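You operate a simulated robot arm through the tools that you are given. There is no shell and no other tool. Be economical: measure what you need, move in short steps, check, and stop when the job is done.

You run a simulated two-armed robot. Do the job below in one go: nothing can be reset, and whatever is moved stays where it is left.

## Task
Pick up the L glove box from the middle rack shelf with one hand, pass it to the other hand and put it on the shelf under the service bench. Set down upright: glove box.
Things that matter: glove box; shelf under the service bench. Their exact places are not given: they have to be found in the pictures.

The check looks at the end state, three seconds after you hand in, the way a careful person would. Anything else that was tipped, shoved, dropped, spilled or broken makes it a failure.

## Robot
Two 6-joint arms with two-finger parallel grippers on one trunk, on a base that drives. Base frame: it is fixed to the floor where the robot stands at the start and does not move with it; the origin is under the middle of the robot, x ahead of it, y to its left, z up. Readings come in cm, degrees, newtons and seconds.
The left shoulder is at the start at [-8.9, 17.7, 80.6], the right one opposite. With the tool pointing down near the work surface each hand reaches from about 10 to 70 cm from the robot's upright axis, wherever it stands, measured 20 degrees to its own side. Places, roughly: shelf under the service bench [-330, -220, 30]. Payload 1.57 kg a hand.
The TCP of each hand is the grasp point between the finger pads, 3 cm short of the fingertips. In the tool frame z runs along the fingers and y along their closing line. Largest opening 8 cm; finger width 1.7, thickness 1.2; the body of the gripper, 4 by 8.2 cm, starts 8 cm behind the TCP.
Orientation is that of the tool frame in the base frame, as a unit quaternion [x, y, z, w]. With the fingers straight down and closing along the base's y, the tool's x points along the base's -x, its y along +y and its z along -z.

## Interface
- The arms move only by the tool servo_tool. It takes "left_motion", "right_motion" or both (then of equal length, played together; a hand with none holds still); each is a list of rows, each a list of 3 entries, a list of its own where there are three numbers: the shift along the tool's x, y, z in units of 50 mm (1.0 is 50 mm), then the turn, a rotation vector about the tool's x, y, z in units of 4 degrees (1.0 is 4 degrees), then the gripper command, from -1 (shut) to 1 (fully open), values between in proportion. In form: [[[tx, ty, tz], [wx, wy, wz], fingers], ...]. A call has 1 to 12 rows; each row shifts and turns the commanded pose from where the row before left it, along the tool's axes as they then stand. A call with a number of a shift or a turn outside -1 to 1 is refused whole. Rows are played at 5 a second. More than 5 cm and 8.6 degrees between two rows, or a gripper value outside its range, and nothing of the call is played. Where a pose cannot be reached the arm comes as near as it can. A force on the tool above 40 N (or 10 N above the force at the start of the call, whichever is more), or a blocked arm, ends the call early, and 0.2 s more pass. Each finger travels about 7.2 cm/s and halts on what it meets, pressing with about 22 N; the grip force reading is that of the motor and also rises with nothing between the fingers. The clock runs only during rows and for 0.2 s after the last one: add rows that do not move to give the fingers time. The reply holds the time, the measured pose of the TCP, the force on the tool along the base axes, the opening and the grip force, in the units named above and with some noise, with the torque about the TCP (base axes, N m) and any sound that the robot's microphone picked up.
- Cameras (640 x 400 px; columns grow to the right, rows downward): "scene" is now at [3.28, -0.38, 152.39]; the picture's right is [-0.03, -1.00, 0.00], its down [-0.79, 0.02, -0.61] and it looks along [0.61, -0.02, -0.79] (base axes); focal length 290 px, centre (320, 200). "left" rides on the left gripper at [7.2, 0.7, -12.2] in its tool frame; the picture's right is [-0.09, 1.00, 0.00], its down [-0.84, -0.08, -0.54] and it looks along [-0.54, -0.05, 0.84] (tool axes); focal length 238 px, centre (320, 200). "right" rides on the right gripper at [7.2, -0.7, -12.2] in its tool frame; the picture's right is [0.09, 1.00, 0.00], its down [-0.84, 0.08, -0.54] and it looks along [-0.54, 0.05, 0.84] (tool axes); focal length 238 px, centre (320, 200).
- get_image(camera): a new picture of that camera. No time passes.
- move_column(by): slides the trunk up (or, below 0, down) by that many cm; the arms and the scene camera ride with it, the base frame stays. It gives what a move gives, with no picture.
- base_move(legs): drives the robot by 1 to 6 legs, each [ahead, left, turn to the left] in cm, cm and degrees, along the robot's own axes; the way and the turn of a leg run together, so that a leg with both is an arc; at most 150 cm and 180 degrees a leg. The arms and the cameras ride along, it lands a little off, and it stops where it bumps. It gives what a move gives.
- pan_tilt(pan, tilt): turns the head with the scene camera to pan (to the left, within 143 degrees either way) and tilt (down, from -29 to 69), counted from straight ahead of the robot. It gives what a move gives.
- measure_at(camera, pixels): for up to 12 pixels [column, row] of the newest picture of that camera ("zoom" is the newest enlarged one), the place [x, y, z] in the base frame of the surface seen there, good to about 0.2 cm. No time passes.
- inspect(camera, box): a new picture of the part [left, top, right, bottom] of that camera's present view, enlarged. No time passes.
- hand_in(): hands the job in; it is judged then, once.

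Work in short steps. Measure before you move; look again where a grasp or a placing could have gone wrong, and mend it. You have 80 turns and 70 pictures in all, those below and enlarged ones among them. Open the grippers and draw the arms clear of the work before you hand the job in, unless the task says otherwise; then end with one line.

The tools are called after "Request:" as a command line: name --argument value ..., lists and objects as JSON in quotes. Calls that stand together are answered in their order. servo_tool: Moves the arms, as the interface text tells. Its arguments: {"type":"object","properties":{"left_motion":{"type":"array"},"right_motion":{"type":"array"}},"required":[]} The other tools are called the same way: move_column (by) slides the trunk up or down; base_move (legs) drives the base; pan_tilt (pan, tilt) turns the head that bears the scene camera; get_image (camera) takes a picture; measure_at (camera, pixels) gives the place of the surface under pixels of a picture; inspect (camera, box) takes an enlarged picture of a part of a camera's view; hand_in () hands the job in.

At the start:

```text
t: 0.0
left_tcp_pos: [33.0, 11.84, 108.8]
left_tcp_rot: [0.0, 1.0, -0.001, 0.0]
left_contact_force: [0.0, -0.5, -0.2]
left_torque: [0.02, 0.0, -0.04]
left_finger_gap: 7.99
left_finger_force: 0.0
right_tcp_pos: [37.35, -17.89, 112.98]
right_tcp_rot: [0.0, 1.0, 0.0, 0.0]
right_contact_force: [0.4, 0.4, -0.7]
right_torque: [0.03, 0.04, 0.01]
right_finger_gap: 7.99
right_finger_force: 0.0
trunk travel left (down, up): [-25.0, 7.8]
robot x, y, heading: [-0.17, 0.04, -0.1]
head pan, tilt: [-1.7, 52.1]
```

scene: 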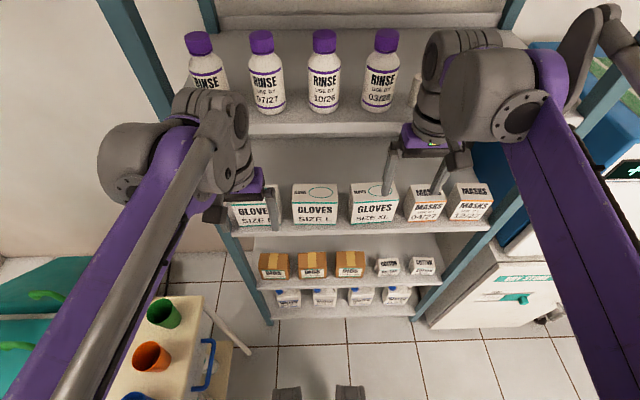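
right: 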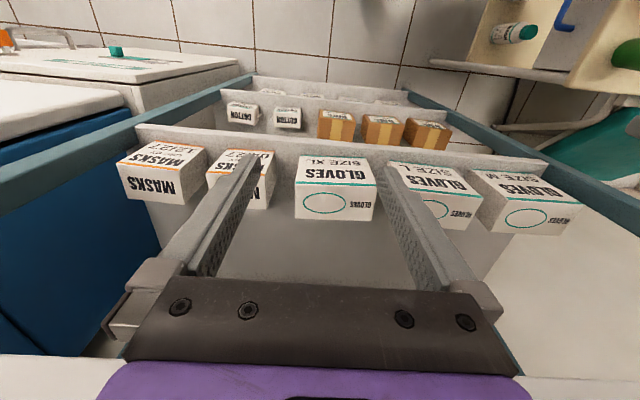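
left: 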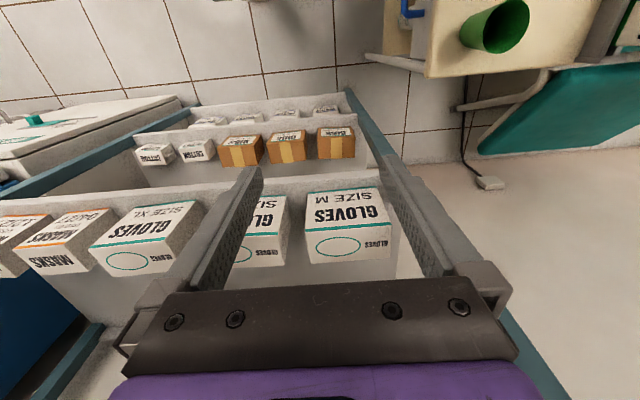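

The L glove box seems to be at scene pixel (315,205). I zoom in and measure.

Request:
inspect --camera "scene" --box '[220, 150, 500, 325]'

Request:
measure_at --camera "scene" --pixels '[[294, 186], [336, 186], [294, 201], [336, 201], [295, 222], [336, 222], [315, 230], [320, 128], [320, 135], [315, 175], [352, 186], [277, 206]]'

```text
2.29 times, centred on (360, 238) of scene
```

zoom: 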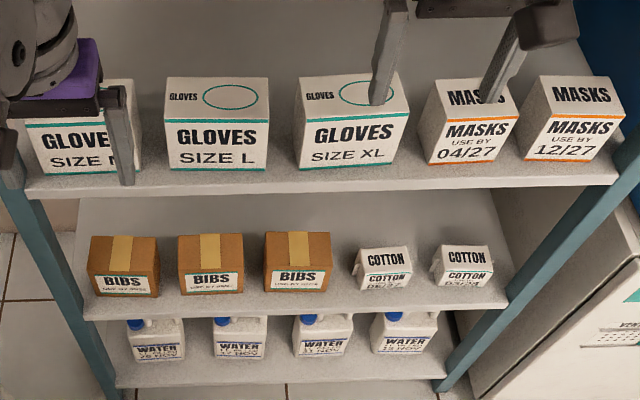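

```text
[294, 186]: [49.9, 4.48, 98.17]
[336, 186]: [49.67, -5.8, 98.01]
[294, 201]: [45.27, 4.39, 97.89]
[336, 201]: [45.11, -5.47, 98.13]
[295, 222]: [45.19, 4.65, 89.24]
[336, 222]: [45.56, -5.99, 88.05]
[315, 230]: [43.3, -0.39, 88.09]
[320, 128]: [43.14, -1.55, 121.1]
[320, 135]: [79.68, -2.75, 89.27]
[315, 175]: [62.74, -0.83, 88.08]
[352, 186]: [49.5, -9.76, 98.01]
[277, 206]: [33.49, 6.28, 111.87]
```

Now the box's depth and neighbours, the upper shelf's underside, and the wrist's bulk above the gripper.

Request:
measure_at --camera "zoom" --pixels '[[170, 80], [267, 80], [170, 117], [265, 117], [172, 165], [265, 165], [133, 85], [301, 80], [299, 115], [218, 70], [30, 190], [615, 180]]'

Request:
measure_at --camera "scene" --pixels '[[430, 142], [408, 135], [430, 120], [430, 90], [445, 50], [388, 192], [520, 110], [250, 195], [240, 170], [215, 130], [130, 40], [495, 20]]'

Request:
measure_at --camera "right" --pixels '[[298, 160], [372, 160], [300, 184], [376, 184], [300, 218], [372, 218], [480, 195], [475, 215], [422, 225], [240, 180], [150, 330], [320, 290]]'

```text
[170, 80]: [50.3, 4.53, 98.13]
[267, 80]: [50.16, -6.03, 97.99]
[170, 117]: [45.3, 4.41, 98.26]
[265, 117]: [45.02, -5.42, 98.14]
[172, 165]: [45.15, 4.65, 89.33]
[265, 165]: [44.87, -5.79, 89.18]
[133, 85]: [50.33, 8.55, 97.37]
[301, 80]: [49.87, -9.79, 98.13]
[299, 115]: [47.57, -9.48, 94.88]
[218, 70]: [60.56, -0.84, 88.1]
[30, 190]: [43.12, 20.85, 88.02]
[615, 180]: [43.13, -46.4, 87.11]
```

```text
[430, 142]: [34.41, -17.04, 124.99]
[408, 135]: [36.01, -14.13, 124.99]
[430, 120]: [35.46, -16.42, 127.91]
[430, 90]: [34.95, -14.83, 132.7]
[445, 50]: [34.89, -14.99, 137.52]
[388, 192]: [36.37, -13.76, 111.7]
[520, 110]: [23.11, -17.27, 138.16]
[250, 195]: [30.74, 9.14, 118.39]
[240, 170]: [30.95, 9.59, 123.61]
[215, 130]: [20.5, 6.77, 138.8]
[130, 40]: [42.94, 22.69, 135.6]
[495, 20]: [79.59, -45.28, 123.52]
```

```text
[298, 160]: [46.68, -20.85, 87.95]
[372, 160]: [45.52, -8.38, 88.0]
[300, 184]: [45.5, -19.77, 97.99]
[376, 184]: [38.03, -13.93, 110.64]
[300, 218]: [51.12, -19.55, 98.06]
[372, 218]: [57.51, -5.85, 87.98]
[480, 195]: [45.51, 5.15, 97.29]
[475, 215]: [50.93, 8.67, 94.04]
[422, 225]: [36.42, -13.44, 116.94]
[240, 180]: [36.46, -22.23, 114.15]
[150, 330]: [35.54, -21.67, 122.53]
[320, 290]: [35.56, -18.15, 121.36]
```

The L box spans x 45.1–51, y −6…4.6, z 88–98.1, so only its depth (about 6 cm) fits a grip. I plan a right-hand grasp closing along x, tilted 45° in from the right to stay under the upper shelf. First I look behind for room and for the bench.

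Request:
pan_tilt --pan -140 --tilt 18

Request:
get_image --camera "scene"

Request:
pan_tilt --pan 140 --tilt 30

Request:
get_image --camera "scene"

```text
t: 2.2
left_tcp_pos: [32.99, 11.75, 108.69]
left_tcp_rot: [0.0, 1.0, 0.0, 0.001]
left_contact_force: [-0.1, -0.5, 0.3]
left_torque: [0.01, 0.0, -0.02]
left_finger_gap: 8.0
left_finger_force: 0.1
right_tcp_pos: [37.3, -17.94, 113.0]
right_tcp_rot: [0.0, 1.0, 0.0, 0.0]
right_contact_force: [0.0, 0.2, 0.2]
right_torque: [-0.03, -0.01, -0.01]
right_finger_gap: 7.99
right_finger_force: 0.2
trunk travel left (down, up): [-25.0, 7.8]
robot x, y, heading: [0.01, 0.01, 0.1]
head pan, tilt: [-140.0, 18.0]
```

```text
65 pictures are left
```

scene: 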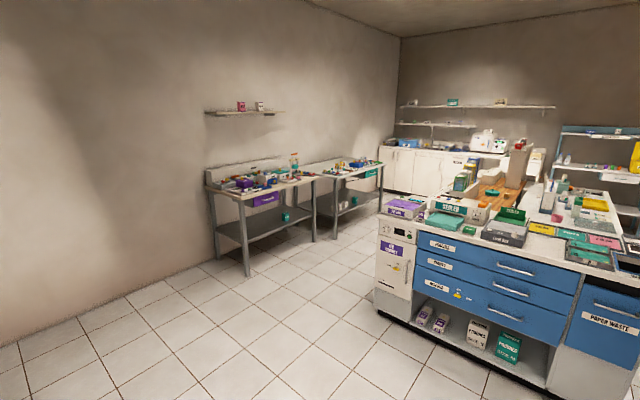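

```text
t: 6.1
left_tcp_pos: [32.96, 11.73, 108.67]
left_tcp_rot: [0.0, 1.0, 0.0, 0.0]
left_contact_force: [0.6, 0.1, 0.1]
left_torque: [-0.02, 0.03, 0.01]
left_finger_gap: 8.0
left_finger_force: 0.0
right_tcp_pos: [37.4, -17.93, 112.98]
right_tcp_rot: [0.0, 1.0, 0.0, 0.0]
right_contact_force: [-0.2, -0.4, -0.6]
right_torque: [0.0, 0.03, 0.0]
right_finger_gap: 8.01
right_finger_force: 0.0
trunk travel left (down, up): [-25.0, 7.8]
robot x, y, heading: [0.23, -0.11, -0.1]
head pan, tilt: [140.0, 30.0]
```

```text
64 pictures are left
```

scene: 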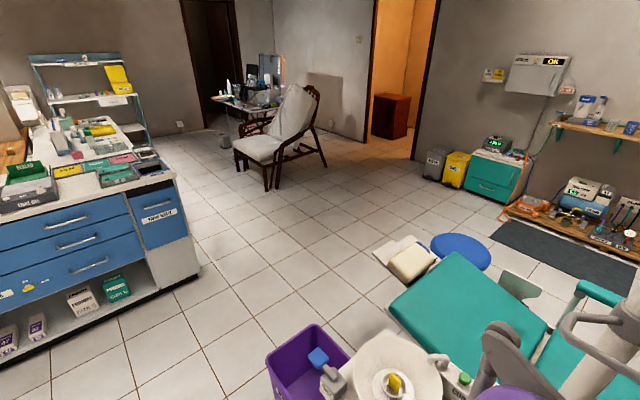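

There is clear floor behind. I back up 18 cm and face the head forward.

Request:
base_move --legs '[[-18, 0, 0]]'

Request:
pan_tilt --pan 0 --tilt 45

Request:
servo_tool --right_motion '[[[0, 0, 0], [-0.399, 0.399, 0.965], 1], [[0, 0, 0], [-0.399, 0.399, 0.965], 1], [[0, 0, 0], [-0.399, 0.399, 0.965], 1], [[0, 0, 0], [-0.399, 0.399, 0.965], 1], [[0, 0, 0], [-0.399, 0.399, 0.965], 1], [[0, 0, 0], [-0.399, 0.399, 0.965], 1], [[0, 0, 0], [-0.399, 0.399, 0.965], 1], [[0, 0, 0], [-0.399, 0.399, 0.965], 1], [[0, 0, 0], [-0.399, 0.399, 0.965], 1], [[0, 0, 0], [-0.399, 0.399, 0.965], 1], [[0, 0, 0], [-0.399, 0.399, 0.965], 1]]'

Request:
get_image --camera "scene"

```text
t: 7.6
left_tcp_pos: [15.13, 11.62, 108.73]
left_tcp_rot: [0.0, 1.0, 0.0, -0.001]
left_contact_force: [0.3, -0.4, 1.1]
left_torque: [-0.02, 0.01, 0.01]
left_finger_gap: 8.0
left_finger_force: 0.0
right_tcp_pos: [19.28, -17.98, 113.07]
right_tcp_rot: [0.001, 1.0, 0.0, 0.0]
right_contact_force: [-0.4, -0.1, 0.7]
right_torque: [0.02, 0.01, -0.03]
right_finger_gap: 7.97
right_finger_force: 0.0
trunk travel left (down, up): [-25.0, 7.8]
robot x, y, heading: [-17.92, -0.07, -0.0]
head pan, tilt: [140.0, 30.0]
```

```text
t: 9.8
left_tcp_pos: [15.23, 11.63, 108.78]
left_tcp_rot: [0.0, 1.0, 0.001, 0.0]
left_contact_force: [-0.3, 0.3, 0.2]
left_torque: [-0.01, -0.03, -0.01]
left_finger_gap: 8.01
left_finger_force: 0.0
right_tcp_pos: [19.29, -18.03, 112.91]
right_tcp_rot: [0.002, 1.0, 0.0, 0.0]
right_contact_force: [-0.6, 0.0, -0.3]
right_torque: [0.01, 0.01, 0.01]
right_finger_gap: 7.99
right_finger_force: 0.1
trunk travel left (down, up): [-25.0, 7.8]
robot x, y, heading: [-18.25, -0.17, 0.0]
head pan, tilt: [0.0, 45.0]
```

```text
t: 12.2
left_tcp_pos: [15.19, 11.69, 108.77]
left_tcp_rot: [0.001, 1.0, 0.0, 0.0]
left_contact_force: [-1.2, -0.4, -1.0]
left_torque: [0.0, 0.0, 0.0]
left_finger_gap: 8.02
left_finger_force: 0.0
right_tcp_pos: [19.42, -17.88, 112.99]
right_tcp_rot: [0.36, 0.909, 0.149, -0.149]
right_contact_force: [-0.2, 0.6, 0.5]
right_torque: [0.0, -0.02, 0.01]
right_finger_gap: 8.02
right_finger_force: 0.2
trunk travel left (down, up): [-25.0, 7.8]
robot x, y, heading: [-17.5, 0.08, -0.1]
head pan, tilt: [0.0, 45.0]
```

```text
63 pictures are left
```

scene: 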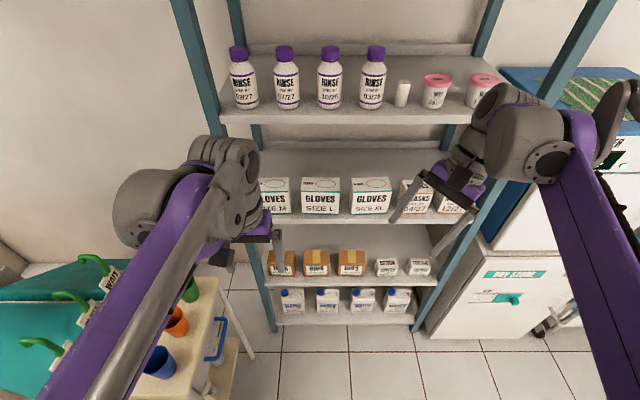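

The rotation is tracking well; I continue the second half.

Request:
servo_tool --right_motion '[[[0, 0, 0], [-0.399, 0.399, 0.965], 1], [[0, 0, 0], [-0.399, 0.399, 0.965], 1], [[0, 0, 0], [-0.399, 0.399, 0.965], 1], [[0, 0, 0], [-0.399, 0.399, 0.965], 1], [[0, 0, 0], [-0.399, 0.399, 0.965], 1], [[0, 0, 0], [-0.399, 0.399, 0.965], 1], [[0, 0, 0], [-0.399, 0.399, 0.965], 1], [[0, 0, 0], [-0.399, 0.399, 0.965], 1], [[0, 0, 0], [-0.399, 0.399, 0.965], 1], [[0, 0, 0], [-0.399, 0.399, 0.965], 1], [[0, 0, 0], [-0.399, 0.399, 0.965], 1]]'

Request:
get_image --camera "scene"

Request:
measure_at --camera "scene" --pixels '[[340, 118], [340, 112]]'

```text
t: 14.6
left_tcp_pos: [15.12, 11.68, 108.81]
left_tcp_rot: [0.0, 1.0, -0.001, 0.001]
left_contact_force: [0.2, 1.0, 0.1]
left_torque: [0.03, -0.04, -0.03]
left_finger_gap: 7.98
left_finger_force: 0.1
right_tcp_pos: [19.35, -17.85, 112.97]
right_tcp_rot: [0.655, 0.652, 0.271, -0.27]
right_contact_force: [-0.7, 0.9, 0.2]
right_torque: [0.0, -0.01, 0.03]
right_finger_gap: 8.0
right_finger_force: 0.1
trunk travel left (down, up): [-25.0, 7.8]
robot x, y, heading: [-17.96, -0.27, -0.0]
head pan, tilt: [0.0, 45.0]
```

```text
62 pictures are left
```

scene: 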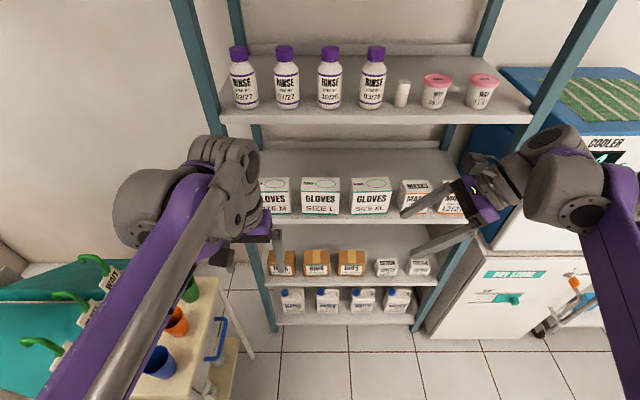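

```text
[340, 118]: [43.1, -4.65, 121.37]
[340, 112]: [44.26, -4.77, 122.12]
```

The hand is in the 45° attitude. I measure how high and wide the wrist and forearm sit relative to the TCP.

Request:
measure_at --camera "scene" --pixels '[[480, 165], [500, 165], [520, 160], [535, 150], [550, 130], [565, 130], [530, 190], [545, 215], [580, 150], [600, 170], [575, 215], [480, 210]]'

Request:
inspect --camera "scene" --box '[380, 100, 640, 262]'

```text
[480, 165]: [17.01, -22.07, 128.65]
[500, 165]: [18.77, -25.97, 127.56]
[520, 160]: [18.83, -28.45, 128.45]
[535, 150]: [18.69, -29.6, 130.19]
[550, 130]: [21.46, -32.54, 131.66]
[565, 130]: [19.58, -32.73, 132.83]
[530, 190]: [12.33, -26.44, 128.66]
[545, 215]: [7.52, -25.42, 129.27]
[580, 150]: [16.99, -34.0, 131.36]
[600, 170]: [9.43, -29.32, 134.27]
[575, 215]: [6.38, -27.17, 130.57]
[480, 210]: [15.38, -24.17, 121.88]
```

```text
2.46 times, centred on (510, 181) of scene
```

zoom: 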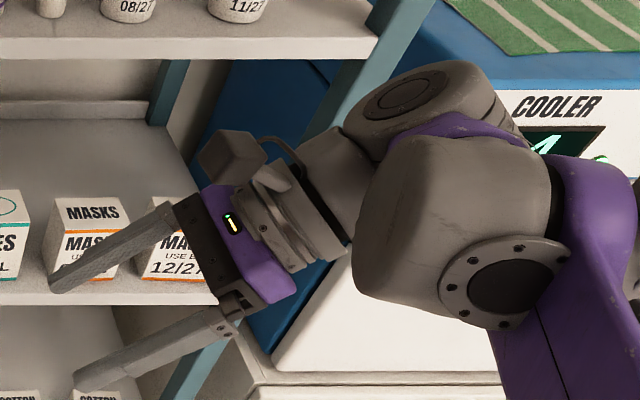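

Tilting 10° further (fingers 35° below horizontal) will keep the wrist under the upper shelf. I retilt, lower to entry height (TCP y −10, z 100), then check the envelope and the shelf underside.

Request:
servo_tool --right_motion '[[[0, 0, 0], [0, 0.834, 0], 1], [[0, 0, 0], [0, 0.833, 0], 1], [[0, 0, 0], [0, 0.833, 0], 1], [[-0.306, 0, 0.696], [0, 0, 0], 1], [[-0.306, 0, 0.696], [0, 0, 0], 1], [[-0.306, 0, 0.696], [0, 0, 0], 1], [[-0.306, 0, 0.696], [0, 0, 0], 1], [[0, 0, 0], [0, 0, 0], 1]]'

Request:
get_image --camera "scene"

Request:
measure_at --camera "scene" --pixels '[[350, 114], [350, 116], [350, 118], [350, 120], [350, 122], [350, 123], [350, 124], [350, 125], [350, 126], [350, 128]]'

```text
t: 16.4
left_tcp_pos: [15.13, 11.65, 108.6]
left_tcp_rot: [0.001, 1.0, 0.0, 0.0]
left_contact_force: [-0.2, 0.1, -0.3]
left_torque: [-0.01, 0.01, 0.04]
left_finger_gap: 8.0
left_finger_force: 0.1
right_tcp_pos: [19.52, -10.02, 100.02]
right_tcp_rot: [0.628, 0.626, 0.328, -0.326]
right_contact_force: [-0.1, -0.1, -0.5]
right_torque: [0.02, 0.0, 0.04]
right_finger_gap: 7.99
right_finger_force: 0.1
trunk travel left (down, up): [-25.0, 7.8]
robot x, y, heading: [-17.89, 0.4, -0.3]
head pan, tilt: [0.0, 45.0]
```

```text
60 pictures are left
```

scene: 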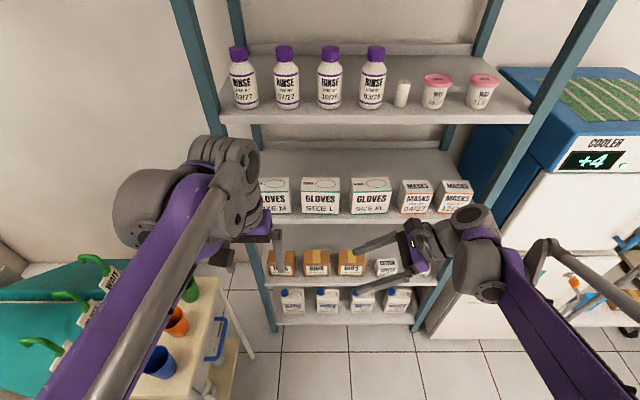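

```text
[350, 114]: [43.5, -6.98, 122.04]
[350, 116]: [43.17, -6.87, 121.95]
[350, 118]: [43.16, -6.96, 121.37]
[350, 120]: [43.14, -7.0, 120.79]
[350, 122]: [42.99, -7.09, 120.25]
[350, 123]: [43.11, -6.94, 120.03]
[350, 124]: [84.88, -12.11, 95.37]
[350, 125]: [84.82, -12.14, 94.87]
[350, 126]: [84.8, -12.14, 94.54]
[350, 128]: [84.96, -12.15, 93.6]
```

The underside of the upper shelf is at z ≈ 119.9. Now the wrist envelope in this pose.

Request:
inspect --camera "scene" --box '[350, 190, 590, 340]'

Request:
measure_at --camera "scene" --pixels '[[455, 215], [468, 207], [485, 210], [492, 225], [490, 235], [460, 245], [475, 255], [490, 265], [505, 255], [415, 230], [440, 225], [520, 270]]'

```text
2.67 times, centred on (470, 265) of scene
```

zoom: 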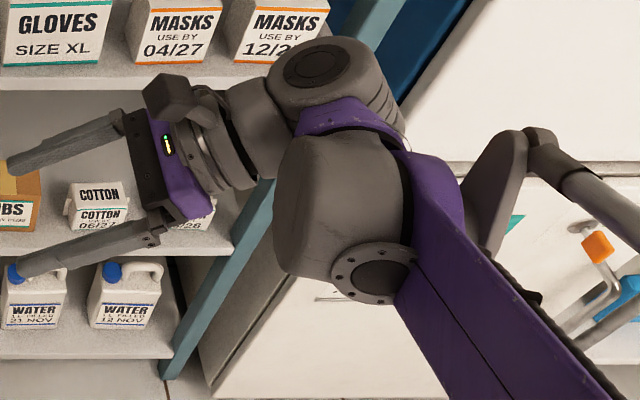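

```text
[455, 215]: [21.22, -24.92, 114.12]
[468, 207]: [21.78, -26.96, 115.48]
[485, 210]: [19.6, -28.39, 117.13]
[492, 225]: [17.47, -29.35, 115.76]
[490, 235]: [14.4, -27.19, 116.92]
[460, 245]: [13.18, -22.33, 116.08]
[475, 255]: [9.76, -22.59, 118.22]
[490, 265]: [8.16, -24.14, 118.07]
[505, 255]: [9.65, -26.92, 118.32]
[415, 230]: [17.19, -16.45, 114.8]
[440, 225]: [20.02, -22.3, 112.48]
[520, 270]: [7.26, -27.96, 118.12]
```

The top of the wrist reaches z 117 under a shelf at 119.9, so there is clearance. I drive 15 cm ahead, staying outside the rack, and recheck.

Request:
base_move --legs '[[15, 0, 0]]'

Request:
get_image --camera "scene"

Request:
get_image --camera "right"

```text
t: 17.8
left_tcp_pos: [30.0, 11.54, 108.68]
left_tcp_rot: [0.003, 1.0, 0.0, 0.0]
left_contact_force: [1.6, -0.3, 0.6]
left_torque: [-0.02, -0.01, 0.01]
left_finger_gap: 8.02
left_finger_force: 0.0
right_tcp_pos: [34.36, -10.18, 100.16]
right_tcp_rot: [0.628, 0.625, 0.328, -0.326]
right_contact_force: [0.4, -0.9, 0.8]
right_torque: [0.01, 0.02, 0.03]
right_finger_gap: 8.0
right_finger_force: 0.0
trunk travel left (down, up): [-25.0, 7.8]
robot x, y, heading: [-3.04, -0.1, -0.5]
head pan, tilt: [0.0, 45.0]
```

```text
58 pictures are left
```

scene: 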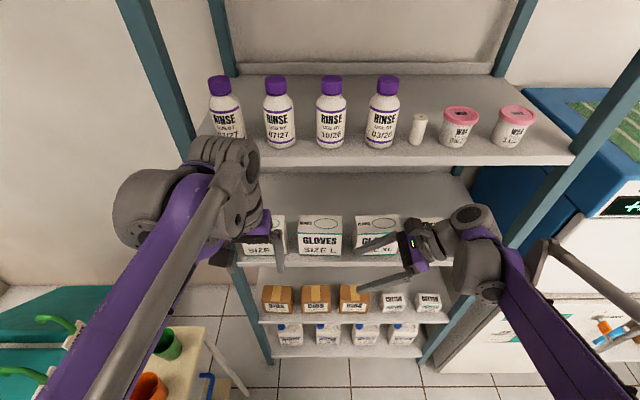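

```text
57 pictures are left
```

right: 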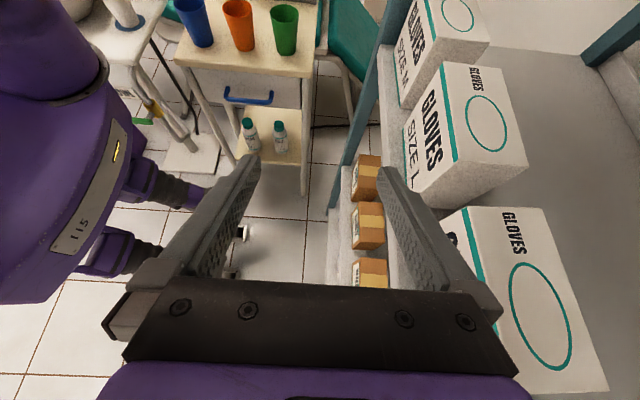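

The right camera sees the L box top clearly, with corners at about (445,64), (502,72), (523,163), (458,160). I measure its extents.

Request:
measure_at --camera "right" --pixels '[[447, 66], [500, 72], [521, 160], [459, 157], [490, 110], [502, 100], [510, 130], [461, 185], [420, 190], [480, 215], [540, 212], [408, 130]]'

```text
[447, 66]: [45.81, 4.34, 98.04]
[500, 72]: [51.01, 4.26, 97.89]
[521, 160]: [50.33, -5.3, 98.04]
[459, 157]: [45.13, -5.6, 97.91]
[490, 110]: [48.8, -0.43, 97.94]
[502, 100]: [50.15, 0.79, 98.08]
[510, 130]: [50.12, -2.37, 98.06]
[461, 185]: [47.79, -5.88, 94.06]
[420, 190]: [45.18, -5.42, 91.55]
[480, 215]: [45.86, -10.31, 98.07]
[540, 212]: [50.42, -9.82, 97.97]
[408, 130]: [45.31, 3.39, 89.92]
```

The L box centre is about (48.1, −0.6). I raise 0.5 cm, then slide 13.6 cm along +x (tool y), with the fingertips over the gap between L and XL.

Request:
servo_tool --right_motion '[[[0.08, 0, -0.057], [0, 0, 0], 1], [[0, 0.4, 0], [0, 0, 0], 1], [[0, 0.4, 0], [0, 0, 0], 1], [[0, 0.4, 0], [0, 0, 0], 1], [[0, 0.4, 0], [0, 0, 0], 1], [[0, 0.4, 0], [0, 0, 0], 1], [[0, 0.4, 0], [0, 0, 0], 1], [[0, 0.33, 0], [0, 0, 0], 1], [[0, 0, 0], [0, 0, 0], 1], [[0, 0, 0], [0, 0, 0], 1]]'

Request:
get_image --camera "right"

Request:
get_image --camera "scene"

```text
t: 20.0
left_tcp_pos: [30.05, 11.56, 108.7]
left_tcp_rot: [0.002, 1.0, 0.001, 0.0]
left_contact_force: [-0.1, -0.3, 0.6]
left_torque: [-0.01, -0.01, 0.0]
left_finger_gap: 7.97
left_finger_force: 0.1
right_tcp_pos: [47.82, -10.29, 100.54]
right_tcp_rot: [0.629, 0.626, 0.327, -0.325]
right_contact_force: [-0.2, 0.1, -0.2]
right_torque: [-0.03, -0.01, -0.02]
right_finger_gap: 8.0
right_finger_force: 0.1
trunk travel left (down, up): [-25.0, 7.8]
robot x, y, heading: [-3.18, 0.07, -0.3]
head pan, tilt: [0.0, 45.0]
```

```text
56 pictures are left
```

right: 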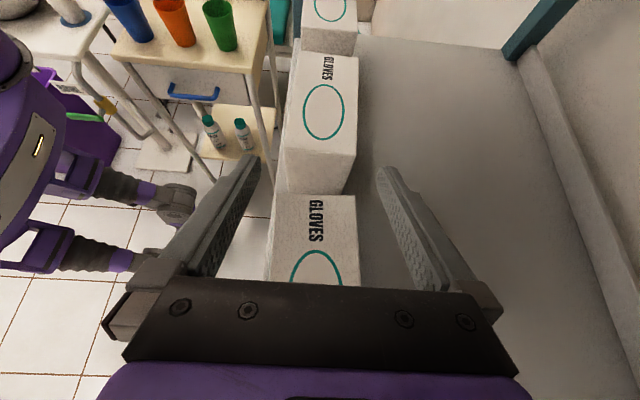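

```text
55 pictures are left
```

scene: 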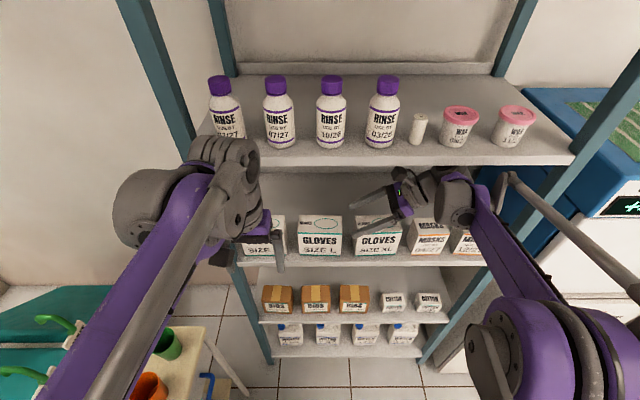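

The fingers straddle the box's x-range (box pixels 285–357, between tips at 255 and 380). I slide left-down to the grasp pose at about y 0.5, z 96.

Request:
servo_tool --right_motion '[[[0.083, 0.005, 0.382], [0, 0, 0], 1], [[0.083, 0.005, 0.382], [0, 0, 0], 1], [[0.083, 0.005, 0.382], [0, 0, 0], 1], [[0.083, 0.005, 0.382], [0, 0, 0], 1], [[0.083, 0.005, 0.382], [0, 0, 0], 1], [[0.083, 0.005, 0.382], [0, 0, 0], 1], [[0, 0, 0], [0, 0, 0], 1], [[0, 0, 0], [0, 0, 0], 1]]'

Request:
get_image --camera "right"

Request:
inspect --camera "scene" --box '[240, 150, 500, 312]'

```text
t: 21.4
left_tcp_pos: [29.89, 11.59, 108.74]
left_tcp_rot: [0.002, 1.0, 0.0, 0.001]
left_contact_force: [0.4, 0.1, 0.0]
left_torque: [0.02, -0.03, 0.0]
left_finger_gap: 7.99
left_finger_force: 0.0
right_tcp_pos: [47.89, 0.51, 96.81]
right_tcp_rot: [0.627, 0.625, 0.33, -0.328]
right_contact_force: [-3.8, -0.3, 23.0]
right_torque: [-2.1, -0.13, -0.36]
right_finger_gap: 7.98
right_finger_force: 0.1
trunk travel left (down, up): [-25.0, 7.8]
robot x, y, heading: [-2.89, 0.16, -0.6]
head pan, tilt: [0.0, 45.0]
stopped in row 7 (right hand): the force on the tool passed its limit at 46 N (the readings are from after the stop); the commanded pose is now the measured one
```

```text
54 pictures are left
```

right: 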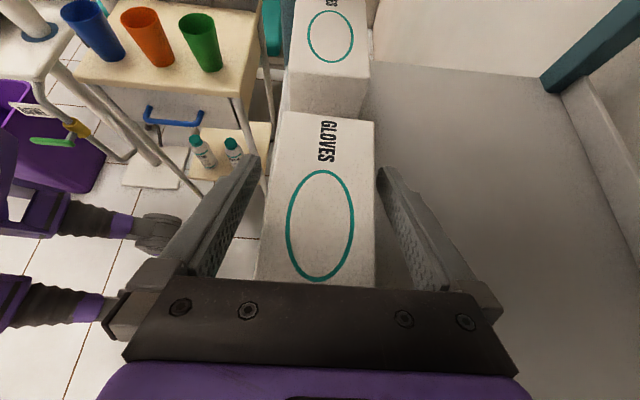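

```text
2.46 times, centred on (370, 231) of scene
```

zoom: 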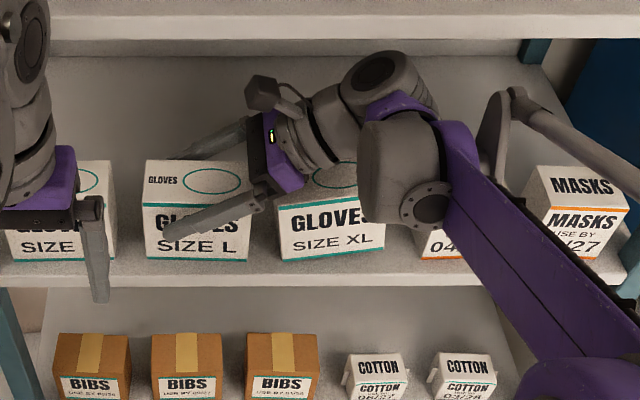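

There's an upward force of 23 N with a lever arm about 9 cm to the right: the gripper body is touching the XL box's top-left edge. I raise 1 cm, steepen the hand by 10° about the TCP (the wrist top then reaches about 117, still below the shelf), and check the force.

Request:
servo_tool --right_motion '[[[0.164, 0, -0.115], [0, 0, 0], 1], [[0, 0, 0], [0, -0.834, 0], 1], [[0, 0, 0], [0, -0.833, 0], 1], [[0, 0, 0], [0, -0.833, 0], 1], [[0, 0, 0], [0, 0, 0], 1], [[0, 0, 0], [0, 0, 0], 1]]'

Request:
inspect --camera "scene" --box '[240, 150, 500, 312]'

Request:
measure_at --camera "zoom" --pixels '[[378, 72], [395, 60], [420, 75], [350, 80], [300, 90], [400, 130], [280, 205], [335, 205], [280, 260], [380, 248], [148, 205], [244, 205]]'

```text
t: 22.8
left_tcp_pos: [30.01, 11.59, 108.79]
left_tcp_rot: [0.002, 1.0, 0.0, 0.0]
left_contact_force: [0.2, -0.4, 0.2]
left_torque: [0.0, 0.01, 0.01]
left_finger_gap: 8.0
left_finger_force: 0.0
right_tcp_pos: [48.02, 0.39, 97.55]
right_tcp_rot: [0.654, 0.651, 0.273, -0.272]
right_contact_force: [0.0, 0.4, -0.2]
right_torque: [0.01, 0.01, -0.04]
right_finger_gap: 7.99
right_finger_force: 0.1
trunk travel left (down, up): [-25.0, 7.8]
robot x, y, heading: [-3.04, -0.27, -0.3]
head pan, tilt: [0.0, 45.0]
```

```text
2.46 times, centred on (370, 231) of scene
```

zoom: 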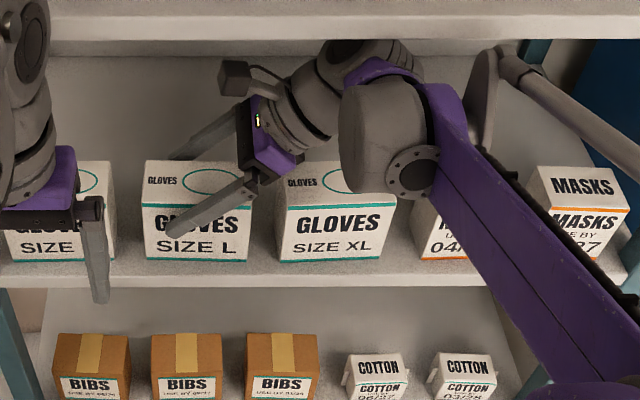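

```text
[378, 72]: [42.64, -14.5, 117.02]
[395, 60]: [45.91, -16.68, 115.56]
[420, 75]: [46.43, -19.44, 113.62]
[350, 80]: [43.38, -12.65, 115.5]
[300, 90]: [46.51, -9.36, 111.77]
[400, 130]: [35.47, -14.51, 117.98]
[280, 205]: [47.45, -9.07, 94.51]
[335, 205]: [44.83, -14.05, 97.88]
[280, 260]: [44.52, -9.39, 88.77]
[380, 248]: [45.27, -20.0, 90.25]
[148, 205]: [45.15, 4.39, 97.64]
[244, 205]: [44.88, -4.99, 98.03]
```

It's free now at 45°, with no force. I lower 2 cm gently to z ≈ 95.5.

Request:
servo_tool --right_motion '[[[-0.094, 0.005, 0.094], [0, 0, 0], 1], [[-0.094, 0.005, 0.094], [0, 0, 0], 1], [[-0.094, 0.005, 0.094], [0, 0, 0], 1], [[0, 0, 0], [0, 0, 0], 1]]'

Request:
get_image --camera "right"

```text
t: 23.8
left_tcp_pos: [30.03, 11.61, 108.82]
left_tcp_rot: [0.002, 1.0, -0.001, 0.0]
left_contact_force: [0.4, -0.2, -0.5]
left_torque: [0.0, 0.01, 0.02]
left_finger_gap: 7.99
left_finger_force: 0.0
right_tcp_pos: [48.24, 0.33, 95.56]
right_tcp_rot: [0.654, 0.651, 0.272, -0.271]
right_contact_force: [0.6, -0.3, -0.7]
right_torque: [-0.03, -0.01, 0.04]
right_finger_gap: 8.01
right_finger_force: 0.0
trunk travel left (down, up): [-25.0, 7.8]
robot x, y, heading: [-3.17, 0.46, -0.3]
head pan, tilt: [0.0, 45.0]
```

```text
51 pictures are left
```

right: 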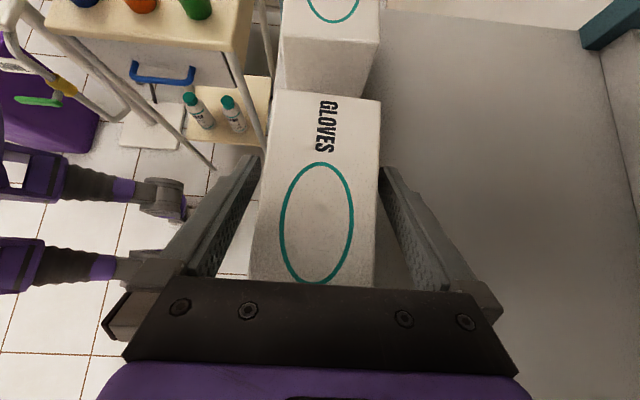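

No force, and the box sits between the pads. I close the gripper.

Request:
servo_tool --right_motion '[[[0, 0, 0], [0, 0, 0], 0.6], [[0, 0, 0], [0, 0, 0], 0.3], [[0, 0, 0], [0, 0, 0], -1], [[0, 0, 0], [0, 0, 0], -1], [[0, 0, 0], [0, 0, 0], -1], [[0, 0, 0], [0, 0, 0], -1]]'

Request:
get_image --camera "right"

```text
t: 25.2
left_tcp_pos: [29.94, 11.69, 108.82]
left_tcp_rot: [0.003, 1.0, 0.0, -0.001]
left_contact_force: [0.5, -0.8, 0.5]
left_torque: [0.01, 0.01, 0.01]
left_finger_gap: 8.01
left_finger_force: 0.0
right_tcp_pos: [48.22, 0.38, 95.5]
right_tcp_rot: [0.654, 0.651, 0.273, -0.272]
right_contact_force: [1.9, -0.5, 5.0]
right_torque: [-0.15, 0.08, 0.05]
right_finger_gap: 5.76
right_finger_force: 22.3
trunk travel left (down, up): [-25.0, 7.8]
robot x, y, heading: [-3.15, -0.08, -0.6]
head pan, tilt: [0.0, 45.0]
```

```text
50 pictures are left
```

right: 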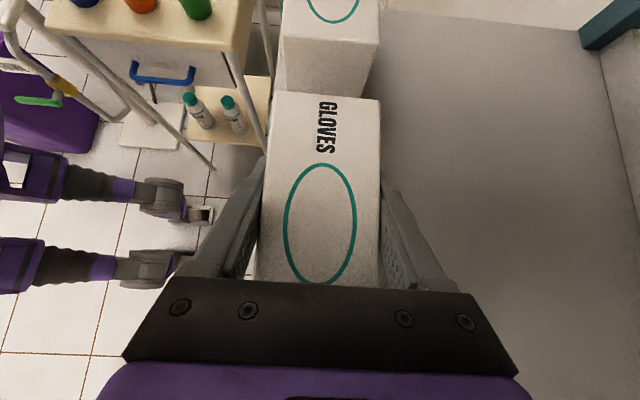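

Grip is firm (gap 5.76, 22 N). I lift 1.4 cm and check.

Request:
servo_tool --right_motion '[[[0.1, 0, -0.1], [0, 0, 0], -1], [[0.1, 0, -0.1], [0, 0, 0], -1], [[0, 0, 0], [0, 0, 0], -1]]'

Request:
inspect --camera "scene" --box '[240, 150, 500, 312]'

```text
t: 26.0
left_tcp_pos: [29.97, 11.51, 108.64]
left_tcp_rot: [0.003, 1.0, 0.0, 0.0]
left_contact_force: [0.1, -0.1, -0.1]
left_torque: [0.0, -0.04, -0.02]
left_finger_gap: 7.96
left_finger_force: 0.0
right_tcp_pos: [48.08, 0.35, 96.8]
right_tcp_rot: [0.654, 0.651, 0.274, -0.271]
right_contact_force: [0.7, 0.0, -3.7]
right_torque: [0.02, 0.0, -0.01]
right_finger_gap: 5.77
right_finger_force: 22.0
trunk travel left (down, up): [-25.0, 7.8]
robot x, y, heading: [-3.0, -0.2, -0.5]
head pan, tilt: [0.0, 45.0]
```

```text
2.46 times, centred on (370, 231) of scene
```

zoom: 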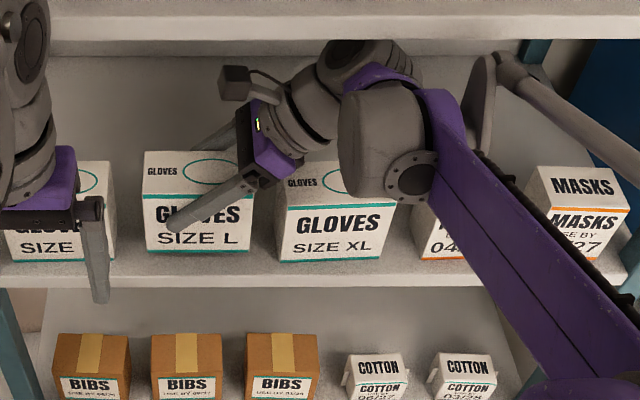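

The box is lifted level, weighing about 3.7 N. I retreat with the base straight back.

Request:
base_move --legs '[[-40, 0, 0]]'

Request:
get_image --camera "scene"

```text
t: 28.5
left_tcp_pos: [-10.1, 11.75, 108.72]
left_tcp_rot: [0.004, 1.0, 0.0, 0.0]
left_contact_force: [-0.5, -0.1, -0.1]
left_torque: [-0.02, 0.02, -0.01]
left_finger_gap: 8.0
left_finger_force: 0.1
right_tcp_pos: [8.02, 0.54, 96.86]
right_tcp_rot: [0.655, 0.651, 0.273, -0.27]
right_contact_force: [0.2, -0.2, -2.9]
right_torque: [0.02, 0.01, -0.02]
right_finger_gap: 5.8
right_finger_force: 22.3
trunk travel left (down, up): [-25.0, 7.8]
robot x, y, heading: [-42.71, 0.14, -0.5]
head pan, tilt: [0.0, 45.0]
```

```text
48 pictures are left
```

scene: 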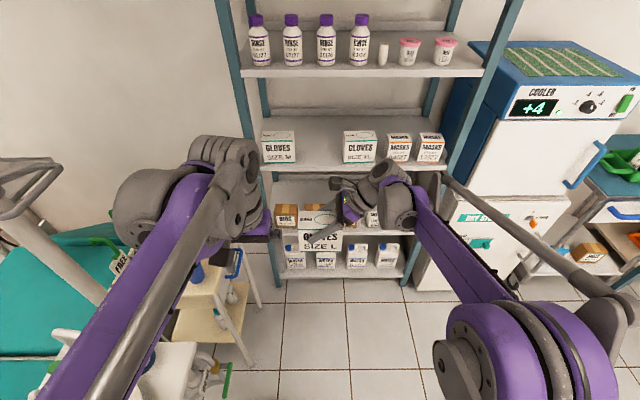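

Now the handover. I move the left hand 12 cm outward, then turn it so its fingers point right and 20° down, closing along x.

Request:
servo_tool --left_motion '[[[0, 0.8, 0], [0, 0, 0], 1], [[0, 0.8, 0], [0, 0, 0], 1], [[0, 0.8, 0], [0, 0, 0], 1], [[0, 0, 0], [0.68, 0.68, -0.97], 1], [[0, 0, 0], [0.68, 0.68, -0.97], 1], [[0, 0, 0], [0.68, 0.68, -0.97], 1], [[0, 0, 0], [0.68, 0.68, -0.97], 1], [[0, 0, 0], [0.68, 0.68, -0.97], 1], [[0, 0, 0], [0.68, 0.68, -0.97], 1], [[0, 0, 0], [0.68, 0.68, -0.97], 1], [[0, 0, 0], [0.68, 0.68, -0.97], 1]]'

Request:
servo_tool --left_motion '[[[0, 0, 0], [0.68, 0.68, -0.97], 1], [[0, 0, 0], [0.68, 0.68, -0.97], 1], [[0, 0, 0], [0.68, 0.68, -0.97], 1], [[0, 0, 0], [0.68, 0.68, -0.97], 1], [[0, 0, 0], [0.68, 0.68, -0.97], 1], [[0, 0, 0], [0.68, 0.68, -0.97], 1], [[0, 0, 0], [0.68, 0.68, -0.97], 1], [[0, 0, 0], [0.68, 0.68, -0.97], 1], [[0, 0, 0], [0.68, 0.68, -0.97], 1], [[0, 0, 0], [0.68, 0.68, -0.97], 1], [[0, 0, 0], [0.68, 0.68, -0.97], 1], [[0, 0, 0], [0.68, 0.68, -0.97], 1]]'

Request:
get_image --camera "scene"

```text
t: 30.9
left_tcp_pos: [-9.94, 23.74, 108.66]
left_tcp_rot: [-0.26, 0.929, -0.185, -0.187]
left_contact_force: [0.1, -0.4, 0.1]
left_torque: [-0.03, -0.03, 0.01]
left_finger_gap: 8.0
left_finger_force: 0.0
right_tcp_pos: [8.17, 0.45, 96.83]
right_tcp_rot: [0.655, 0.65, 0.274, -0.271]
right_contact_force: [0.5, 0.2, -2.8]
right_torque: [0.01, -0.03, 0.02]
right_finger_gap: 5.81
right_finger_force: 21.8
trunk travel left (down, up): [-25.0, 7.8]
robot x, y, heading: [-43.32, 0.11, -0.3]
head pan, tilt: [0.0, 45.0]
```

```text
t: 33.5
left_tcp_pos: [-7.42, 18.65, 108.26]
left_tcp_rot: [-0.576, 0.58, -0.405, -0.409]
left_contact_force: [0.2, -0.1, 0.2]
left_torque: [-0.01, 0.0, 0.04]
left_finger_gap: 8.01
left_finger_force: 0.1
left hand out of reach, approached as far as the arm can: row 5, 6, 7, 8, 9
right_tcp_pos: [8.05, 0.56, 96.95]
right_tcp_rot: [0.655, 0.649, 0.275, -0.271]
right_contact_force: [0.6, 0.6, -3.5]
right_torque: [0.02, -0.01, -0.01]
right_finger_gap: 5.78
right_finger_force: 21.9
trunk travel left (down, up): [-25.0, 7.8]
robot x, y, heading: [-42.9, 0.55, -0.4]
head pan, tilt: [0.0, 45.0]
```

```text
47 pictures are left
```

scene: 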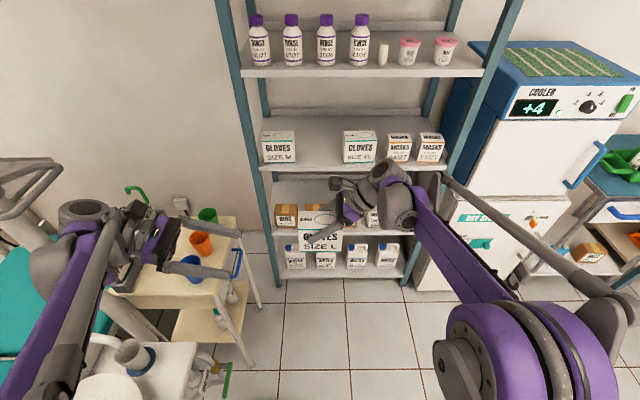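

The left hand's orientation is right (fingers −y, 20° down). I measure the held box and the fingers before approaching.

Request:
inspect --camera "scene" --box '[250, 150, 430, 262]'

Request:
get_image --camera "left"

Request:
measure_at --camera "scene" --pixels '[[302, 212], [302, 230], [303, 246], [340, 247], [322, 250], [320, 237], [305, 208], [336, 228]]'

```text
3.56 times, centred on (340, 206) of scene
```

zoom: 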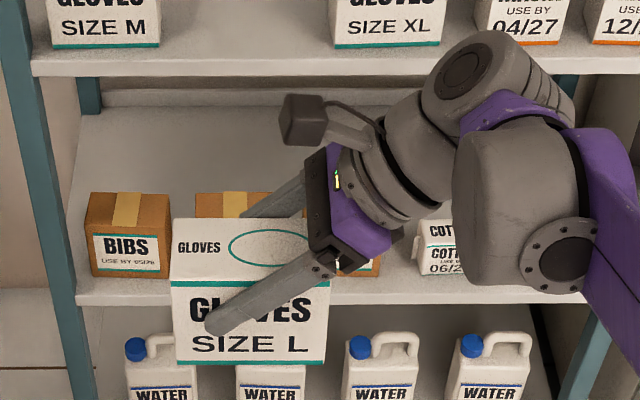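

```text
45 pictures are left
```

left: 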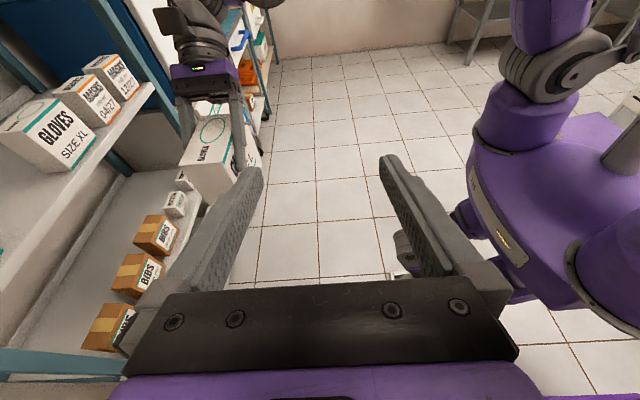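

```text
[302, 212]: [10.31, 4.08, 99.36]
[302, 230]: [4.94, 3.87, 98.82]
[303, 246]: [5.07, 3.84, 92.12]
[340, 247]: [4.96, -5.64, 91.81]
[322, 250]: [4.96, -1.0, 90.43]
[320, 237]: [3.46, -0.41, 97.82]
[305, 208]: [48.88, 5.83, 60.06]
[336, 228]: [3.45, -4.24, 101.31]
```

Box: x 4.95–10.75, y −6…4.4, z 89.4–99.4, hanging level. I check that the cart on the left is clear of the left arm's path.

Request:
measure_at --camera "scene" --pixels '[[208, 213], [200, 240], [190, 265], [235, 225], [220, 290], [170, 210], [135, 195], [130, 350], [182, 203], [75, 235]]'

Request:
servo_tool --left_motion '[[[0, -0.77, 0], [0, 0, 0], 1], [[0, -0.77, 0], [0, 0, 0], 1], [[0, -0.77, 0], [0, 0, 0], 1], [[0, -0.77, 0], [0, 0, 0], 1], [[0, 0, 0], [0, 0, 0], 1], [[0, 0, 0], [0, 0, 0], 1]]'

Request:
get_image --camera "scene"

```text
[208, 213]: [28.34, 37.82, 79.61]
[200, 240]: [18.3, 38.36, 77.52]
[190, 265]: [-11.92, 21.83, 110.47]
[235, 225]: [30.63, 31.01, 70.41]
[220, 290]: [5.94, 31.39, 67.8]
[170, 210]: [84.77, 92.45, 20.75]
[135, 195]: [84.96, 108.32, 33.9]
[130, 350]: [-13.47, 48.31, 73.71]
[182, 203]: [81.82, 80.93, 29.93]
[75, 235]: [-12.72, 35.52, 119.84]
```

```text
t: 34.9
left_tcp_pos: [8.0, 18.65, 108.37]
left_tcp_rot: [-0.577, 0.581, -0.405, -0.408]
left_contact_force: [0.2, -0.2, 0.3]
left_torque: [-0.01, 0.0, -0.04]
left_finger_gap: 8.0
left_finger_force: 0.0
right_tcp_pos: [8.24, 0.48, 96.8]
right_tcp_rot: [0.655, 0.65, 0.274, -0.271]
right_contact_force: [0.6, 0.0, -3.0]
right_torque: [0.02, -0.02, 0.01]
right_finger_gap: 5.8
right_finger_force: 21.7
trunk travel left (down, up): [-25.0, 7.8]
robot x, y, heading: [-42.79, 0.05, -0.6]
head pan, tilt: [0.0, 45.0]
```

```text
44 pictures are left
```

scene: 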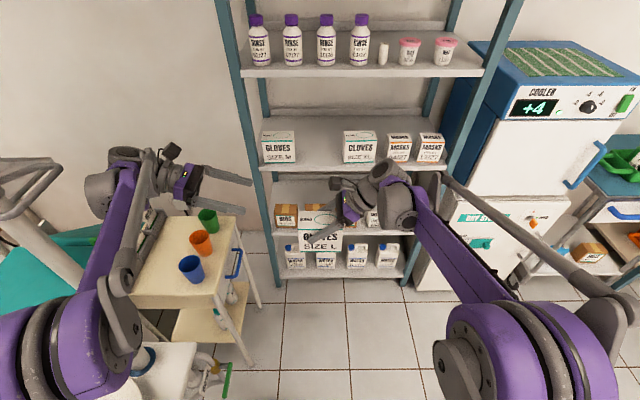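

The cups top out at z ≈ 80, below the arm's path. I bring the left hand down to the pre-grasp at y 12, z 91.7.

Request:
servo_tool --left_motion '[[[-0.665, 0, 0.595], [0, 0, 0], 1], [[-0.665, 0, 0.595], [0, 0, 0], 1], [[-0.665, 0, 0.595], [0, 0, 0], 1], [[-0.665, 0, 0.595], [0, 0, 0], 1], [[0, 0, 0], [0, 0, 0], 1], [[0, 0, 0], [0, 0, 0], 1]]'

Request:
get_image --camera "scene"

Request:
get_image --camera "left"

```text
t: 36.3
left_tcp_pos: [7.99, 11.92, 91.71]
left_tcp_rot: [-0.576, 0.581, -0.404, -0.408]
left_contact_force: [0.7, -0.5, -0.5]
left_torque: [0.0, 0.01, 0.0]
left_finger_gap: 7.98
left_finger_force: 0.1
right_tcp_pos: [8.13, 0.45, 96.87]
right_tcp_rot: [0.654, 0.651, 0.274, -0.271]
right_contact_force: [0.5, -0.9, -3.7]
right_torque: [0.03, 0.03, -0.03]
right_finger_gap: 5.81
right_finger_force: 21.8
trunk travel left (down, up): [-25.0, 7.8]
robot x, y, heading: [-43.15, 0.21, -0.4]
head pan, tilt: [0.0, 45.0]
```

```text
43 pictures are left
```

scene: 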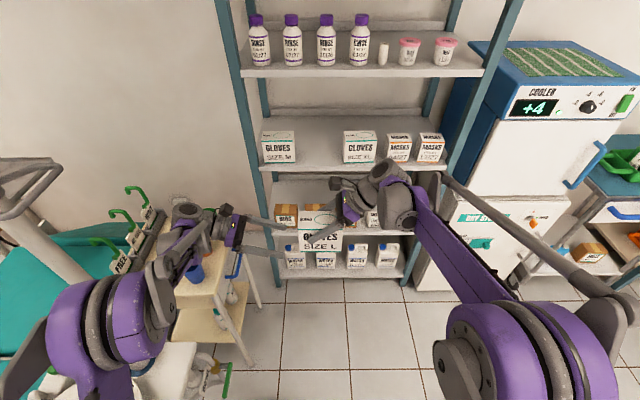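

```text
42 pictures are left
```

left: 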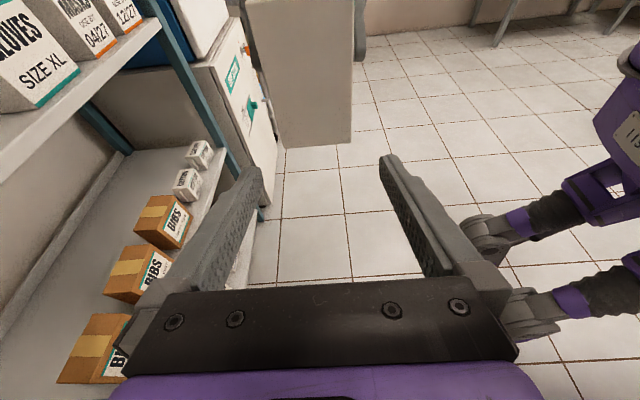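

The box end is aligned (pixels 278–352 between tips 255–385). I advance 11.4 cm along −y so the left fingers straddle the lower part of the box.

Request:
measure_at --camera "scene" --pixels '[[185, 235], [180, 255], [160, 280], [165, 310], [195, 270], [215, 245]]'

Request:
servo_tool --left_motion '[[[0.13, 0, 0.357], [0, 0, 0], 1], [[0.13, 0, 0.357], [0, 0, 0], 1], [[0.13, 0, 0.357], [0, 0, 0], 1], [[0.13, 0, 0.357], [0, 0, 0], 1], [[0.13, 0, 0.357], [0, 0, 0], 1], [[0.13, 0, 0.357], [0, 0, 0], 1], [[0, 0, 0], [0, 0, 0], 1]]'

Request:
inspect --camera "scene" --box '[220, 150, 420, 275]'

Request:
get_image --camera "left"

```text
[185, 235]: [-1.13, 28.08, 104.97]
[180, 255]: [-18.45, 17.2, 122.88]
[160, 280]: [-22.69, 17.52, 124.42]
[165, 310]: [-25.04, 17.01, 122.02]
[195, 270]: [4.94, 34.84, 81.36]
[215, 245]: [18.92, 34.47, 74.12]
```

```text
t: 37.9
left_tcp_pos: [7.73, 0.45, 91.82]
left_tcp_rot: [-0.577, 0.581, -0.404, -0.407]
left_contact_force: [0.1, 0.0, 0.4]
left_torque: [-0.01, 0.01, 0.03]
left_finger_gap: 7.99
left_finger_force: 0.0
right_tcp_pos: [8.05, 0.4, 97.0]
right_tcp_rot: [0.655, 0.65, 0.274, -0.271]
right_contact_force: [-0.5, 0.3, -4.0]
right_torque: [0.03, 0.02, 0.0]
right_finger_gap: 5.78
right_finger_force: 21.7
trunk travel left (down, up): [-25.0, 7.8]
robot x, y, heading: [-43.39, 0.47, -0.4]
head pan, tilt: [0.0, 45.0]
```

```text
3.20 times, centred on (320, 212) of scene
```

zoom: 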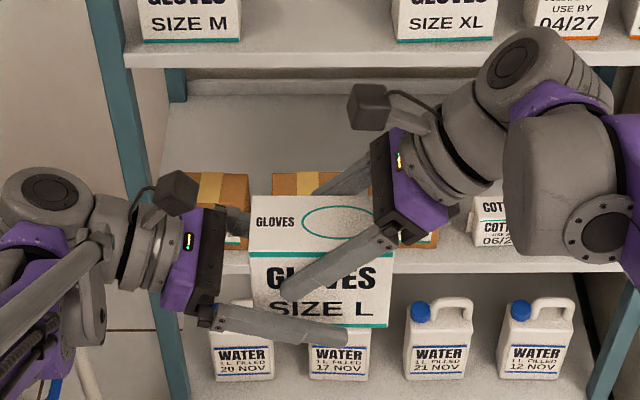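

```text
40 pictures are left
```

left: 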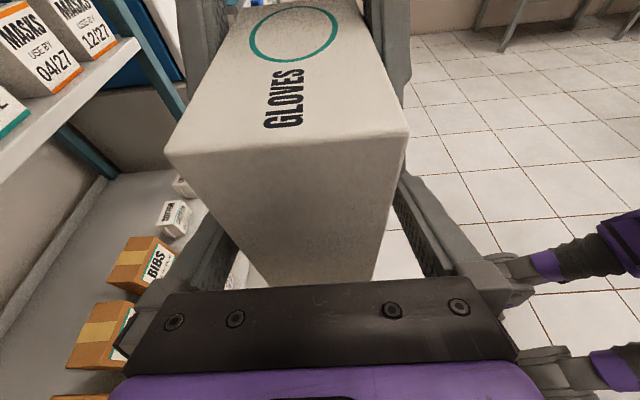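

The left fingers straddle the lower box without contact. I close the left gripper while the right holds.

Request:
servo_tool --left_motion '[[[0, -0.025, 0], [0, 0, 0], 0.6], [[0, 0, 0], [0, 0, 0], 0.5], [[0, 0, 0], [0, 0, 0], -1], [[0, 0, 0], [0, 0, 0], -1], [[0, 0, 0], [0, 0, 0], -1], [[0, 0, 0], [0, 0, 0], -1]]'

Request:
inspect --camera "scene" --box '[220, 150, 420, 275]'

```text
t: 39.3
left_tcp_pos: [8.01, 0.53, 91.75]
left_tcp_rot: [-0.577, 0.58, -0.405, -0.408]
left_contact_force: [20.6, 0.8, 0.3]
left_torque: [-0.03, 0.62, -0.44]
left_finger_gap: 5.79
left_finger_force: 22.1
right_tcp_pos: [8.14, 0.51, 96.89]
right_tcp_rot: [0.655, 0.65, 0.273, -0.272]
right_contact_force: [-21.3, -1.4, -2.6]
right_torque: [0.01, 0.42, 0.36]
right_finger_gap: 5.79
right_finger_force: 22.0
trunk travel left (down, up): [-25.0, 7.8]
robot x, y, heading: [-43.35, 0.17, -0.2]
head pan, tilt: [0.0, 45.0]
```

```text
3.20 times, centred on (320, 212) of scene
```

zoom: 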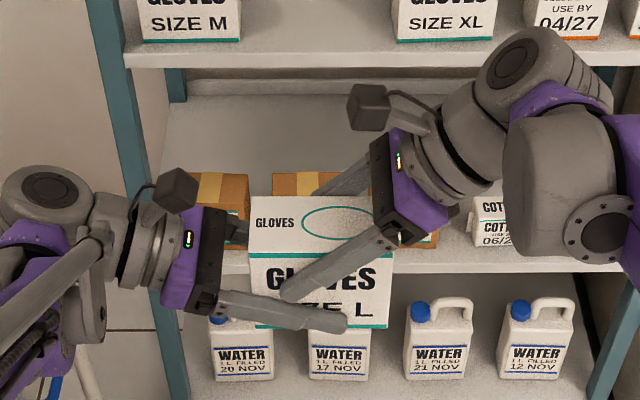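

Both hands grip, with about 20 N opposing in x. I ease the left hand +x to relax it before releasing.

Request:
servo_tool --left_motion '[[[0, -0.03, 0], [0, 0, 0], -1], [[0, 0, 0], [0, 0, 0], -1]]'

```text
t: 39.9
left_tcp_pos: [8.07, 0.42, 91.82]
left_tcp_rot: [-0.577, 0.581, -0.405, -0.407]
left_contact_force: [14.1, 1.1, -0.7]
left_torque: [-0.1, 0.07, -0.31]
left_finger_gap: 5.81
left_finger_force: 21.7
right_tcp_pos: [8.2, 0.45, 96.94]
right_tcp_rot: [0.655, 0.65, 0.274, -0.271]
right_contact_force: [-14.6, -1.2, -1.5]
right_torque: [0.07, 0.72, 0.27]
right_finger_gap: 5.8
right_finger_force: 22.8
trunk travel left (down, up): [-25.0, 7.8]
robot x, y, heading: [-43.02, 0.42, -0.5]
head pan, tilt: [0.0, 45.0]
```

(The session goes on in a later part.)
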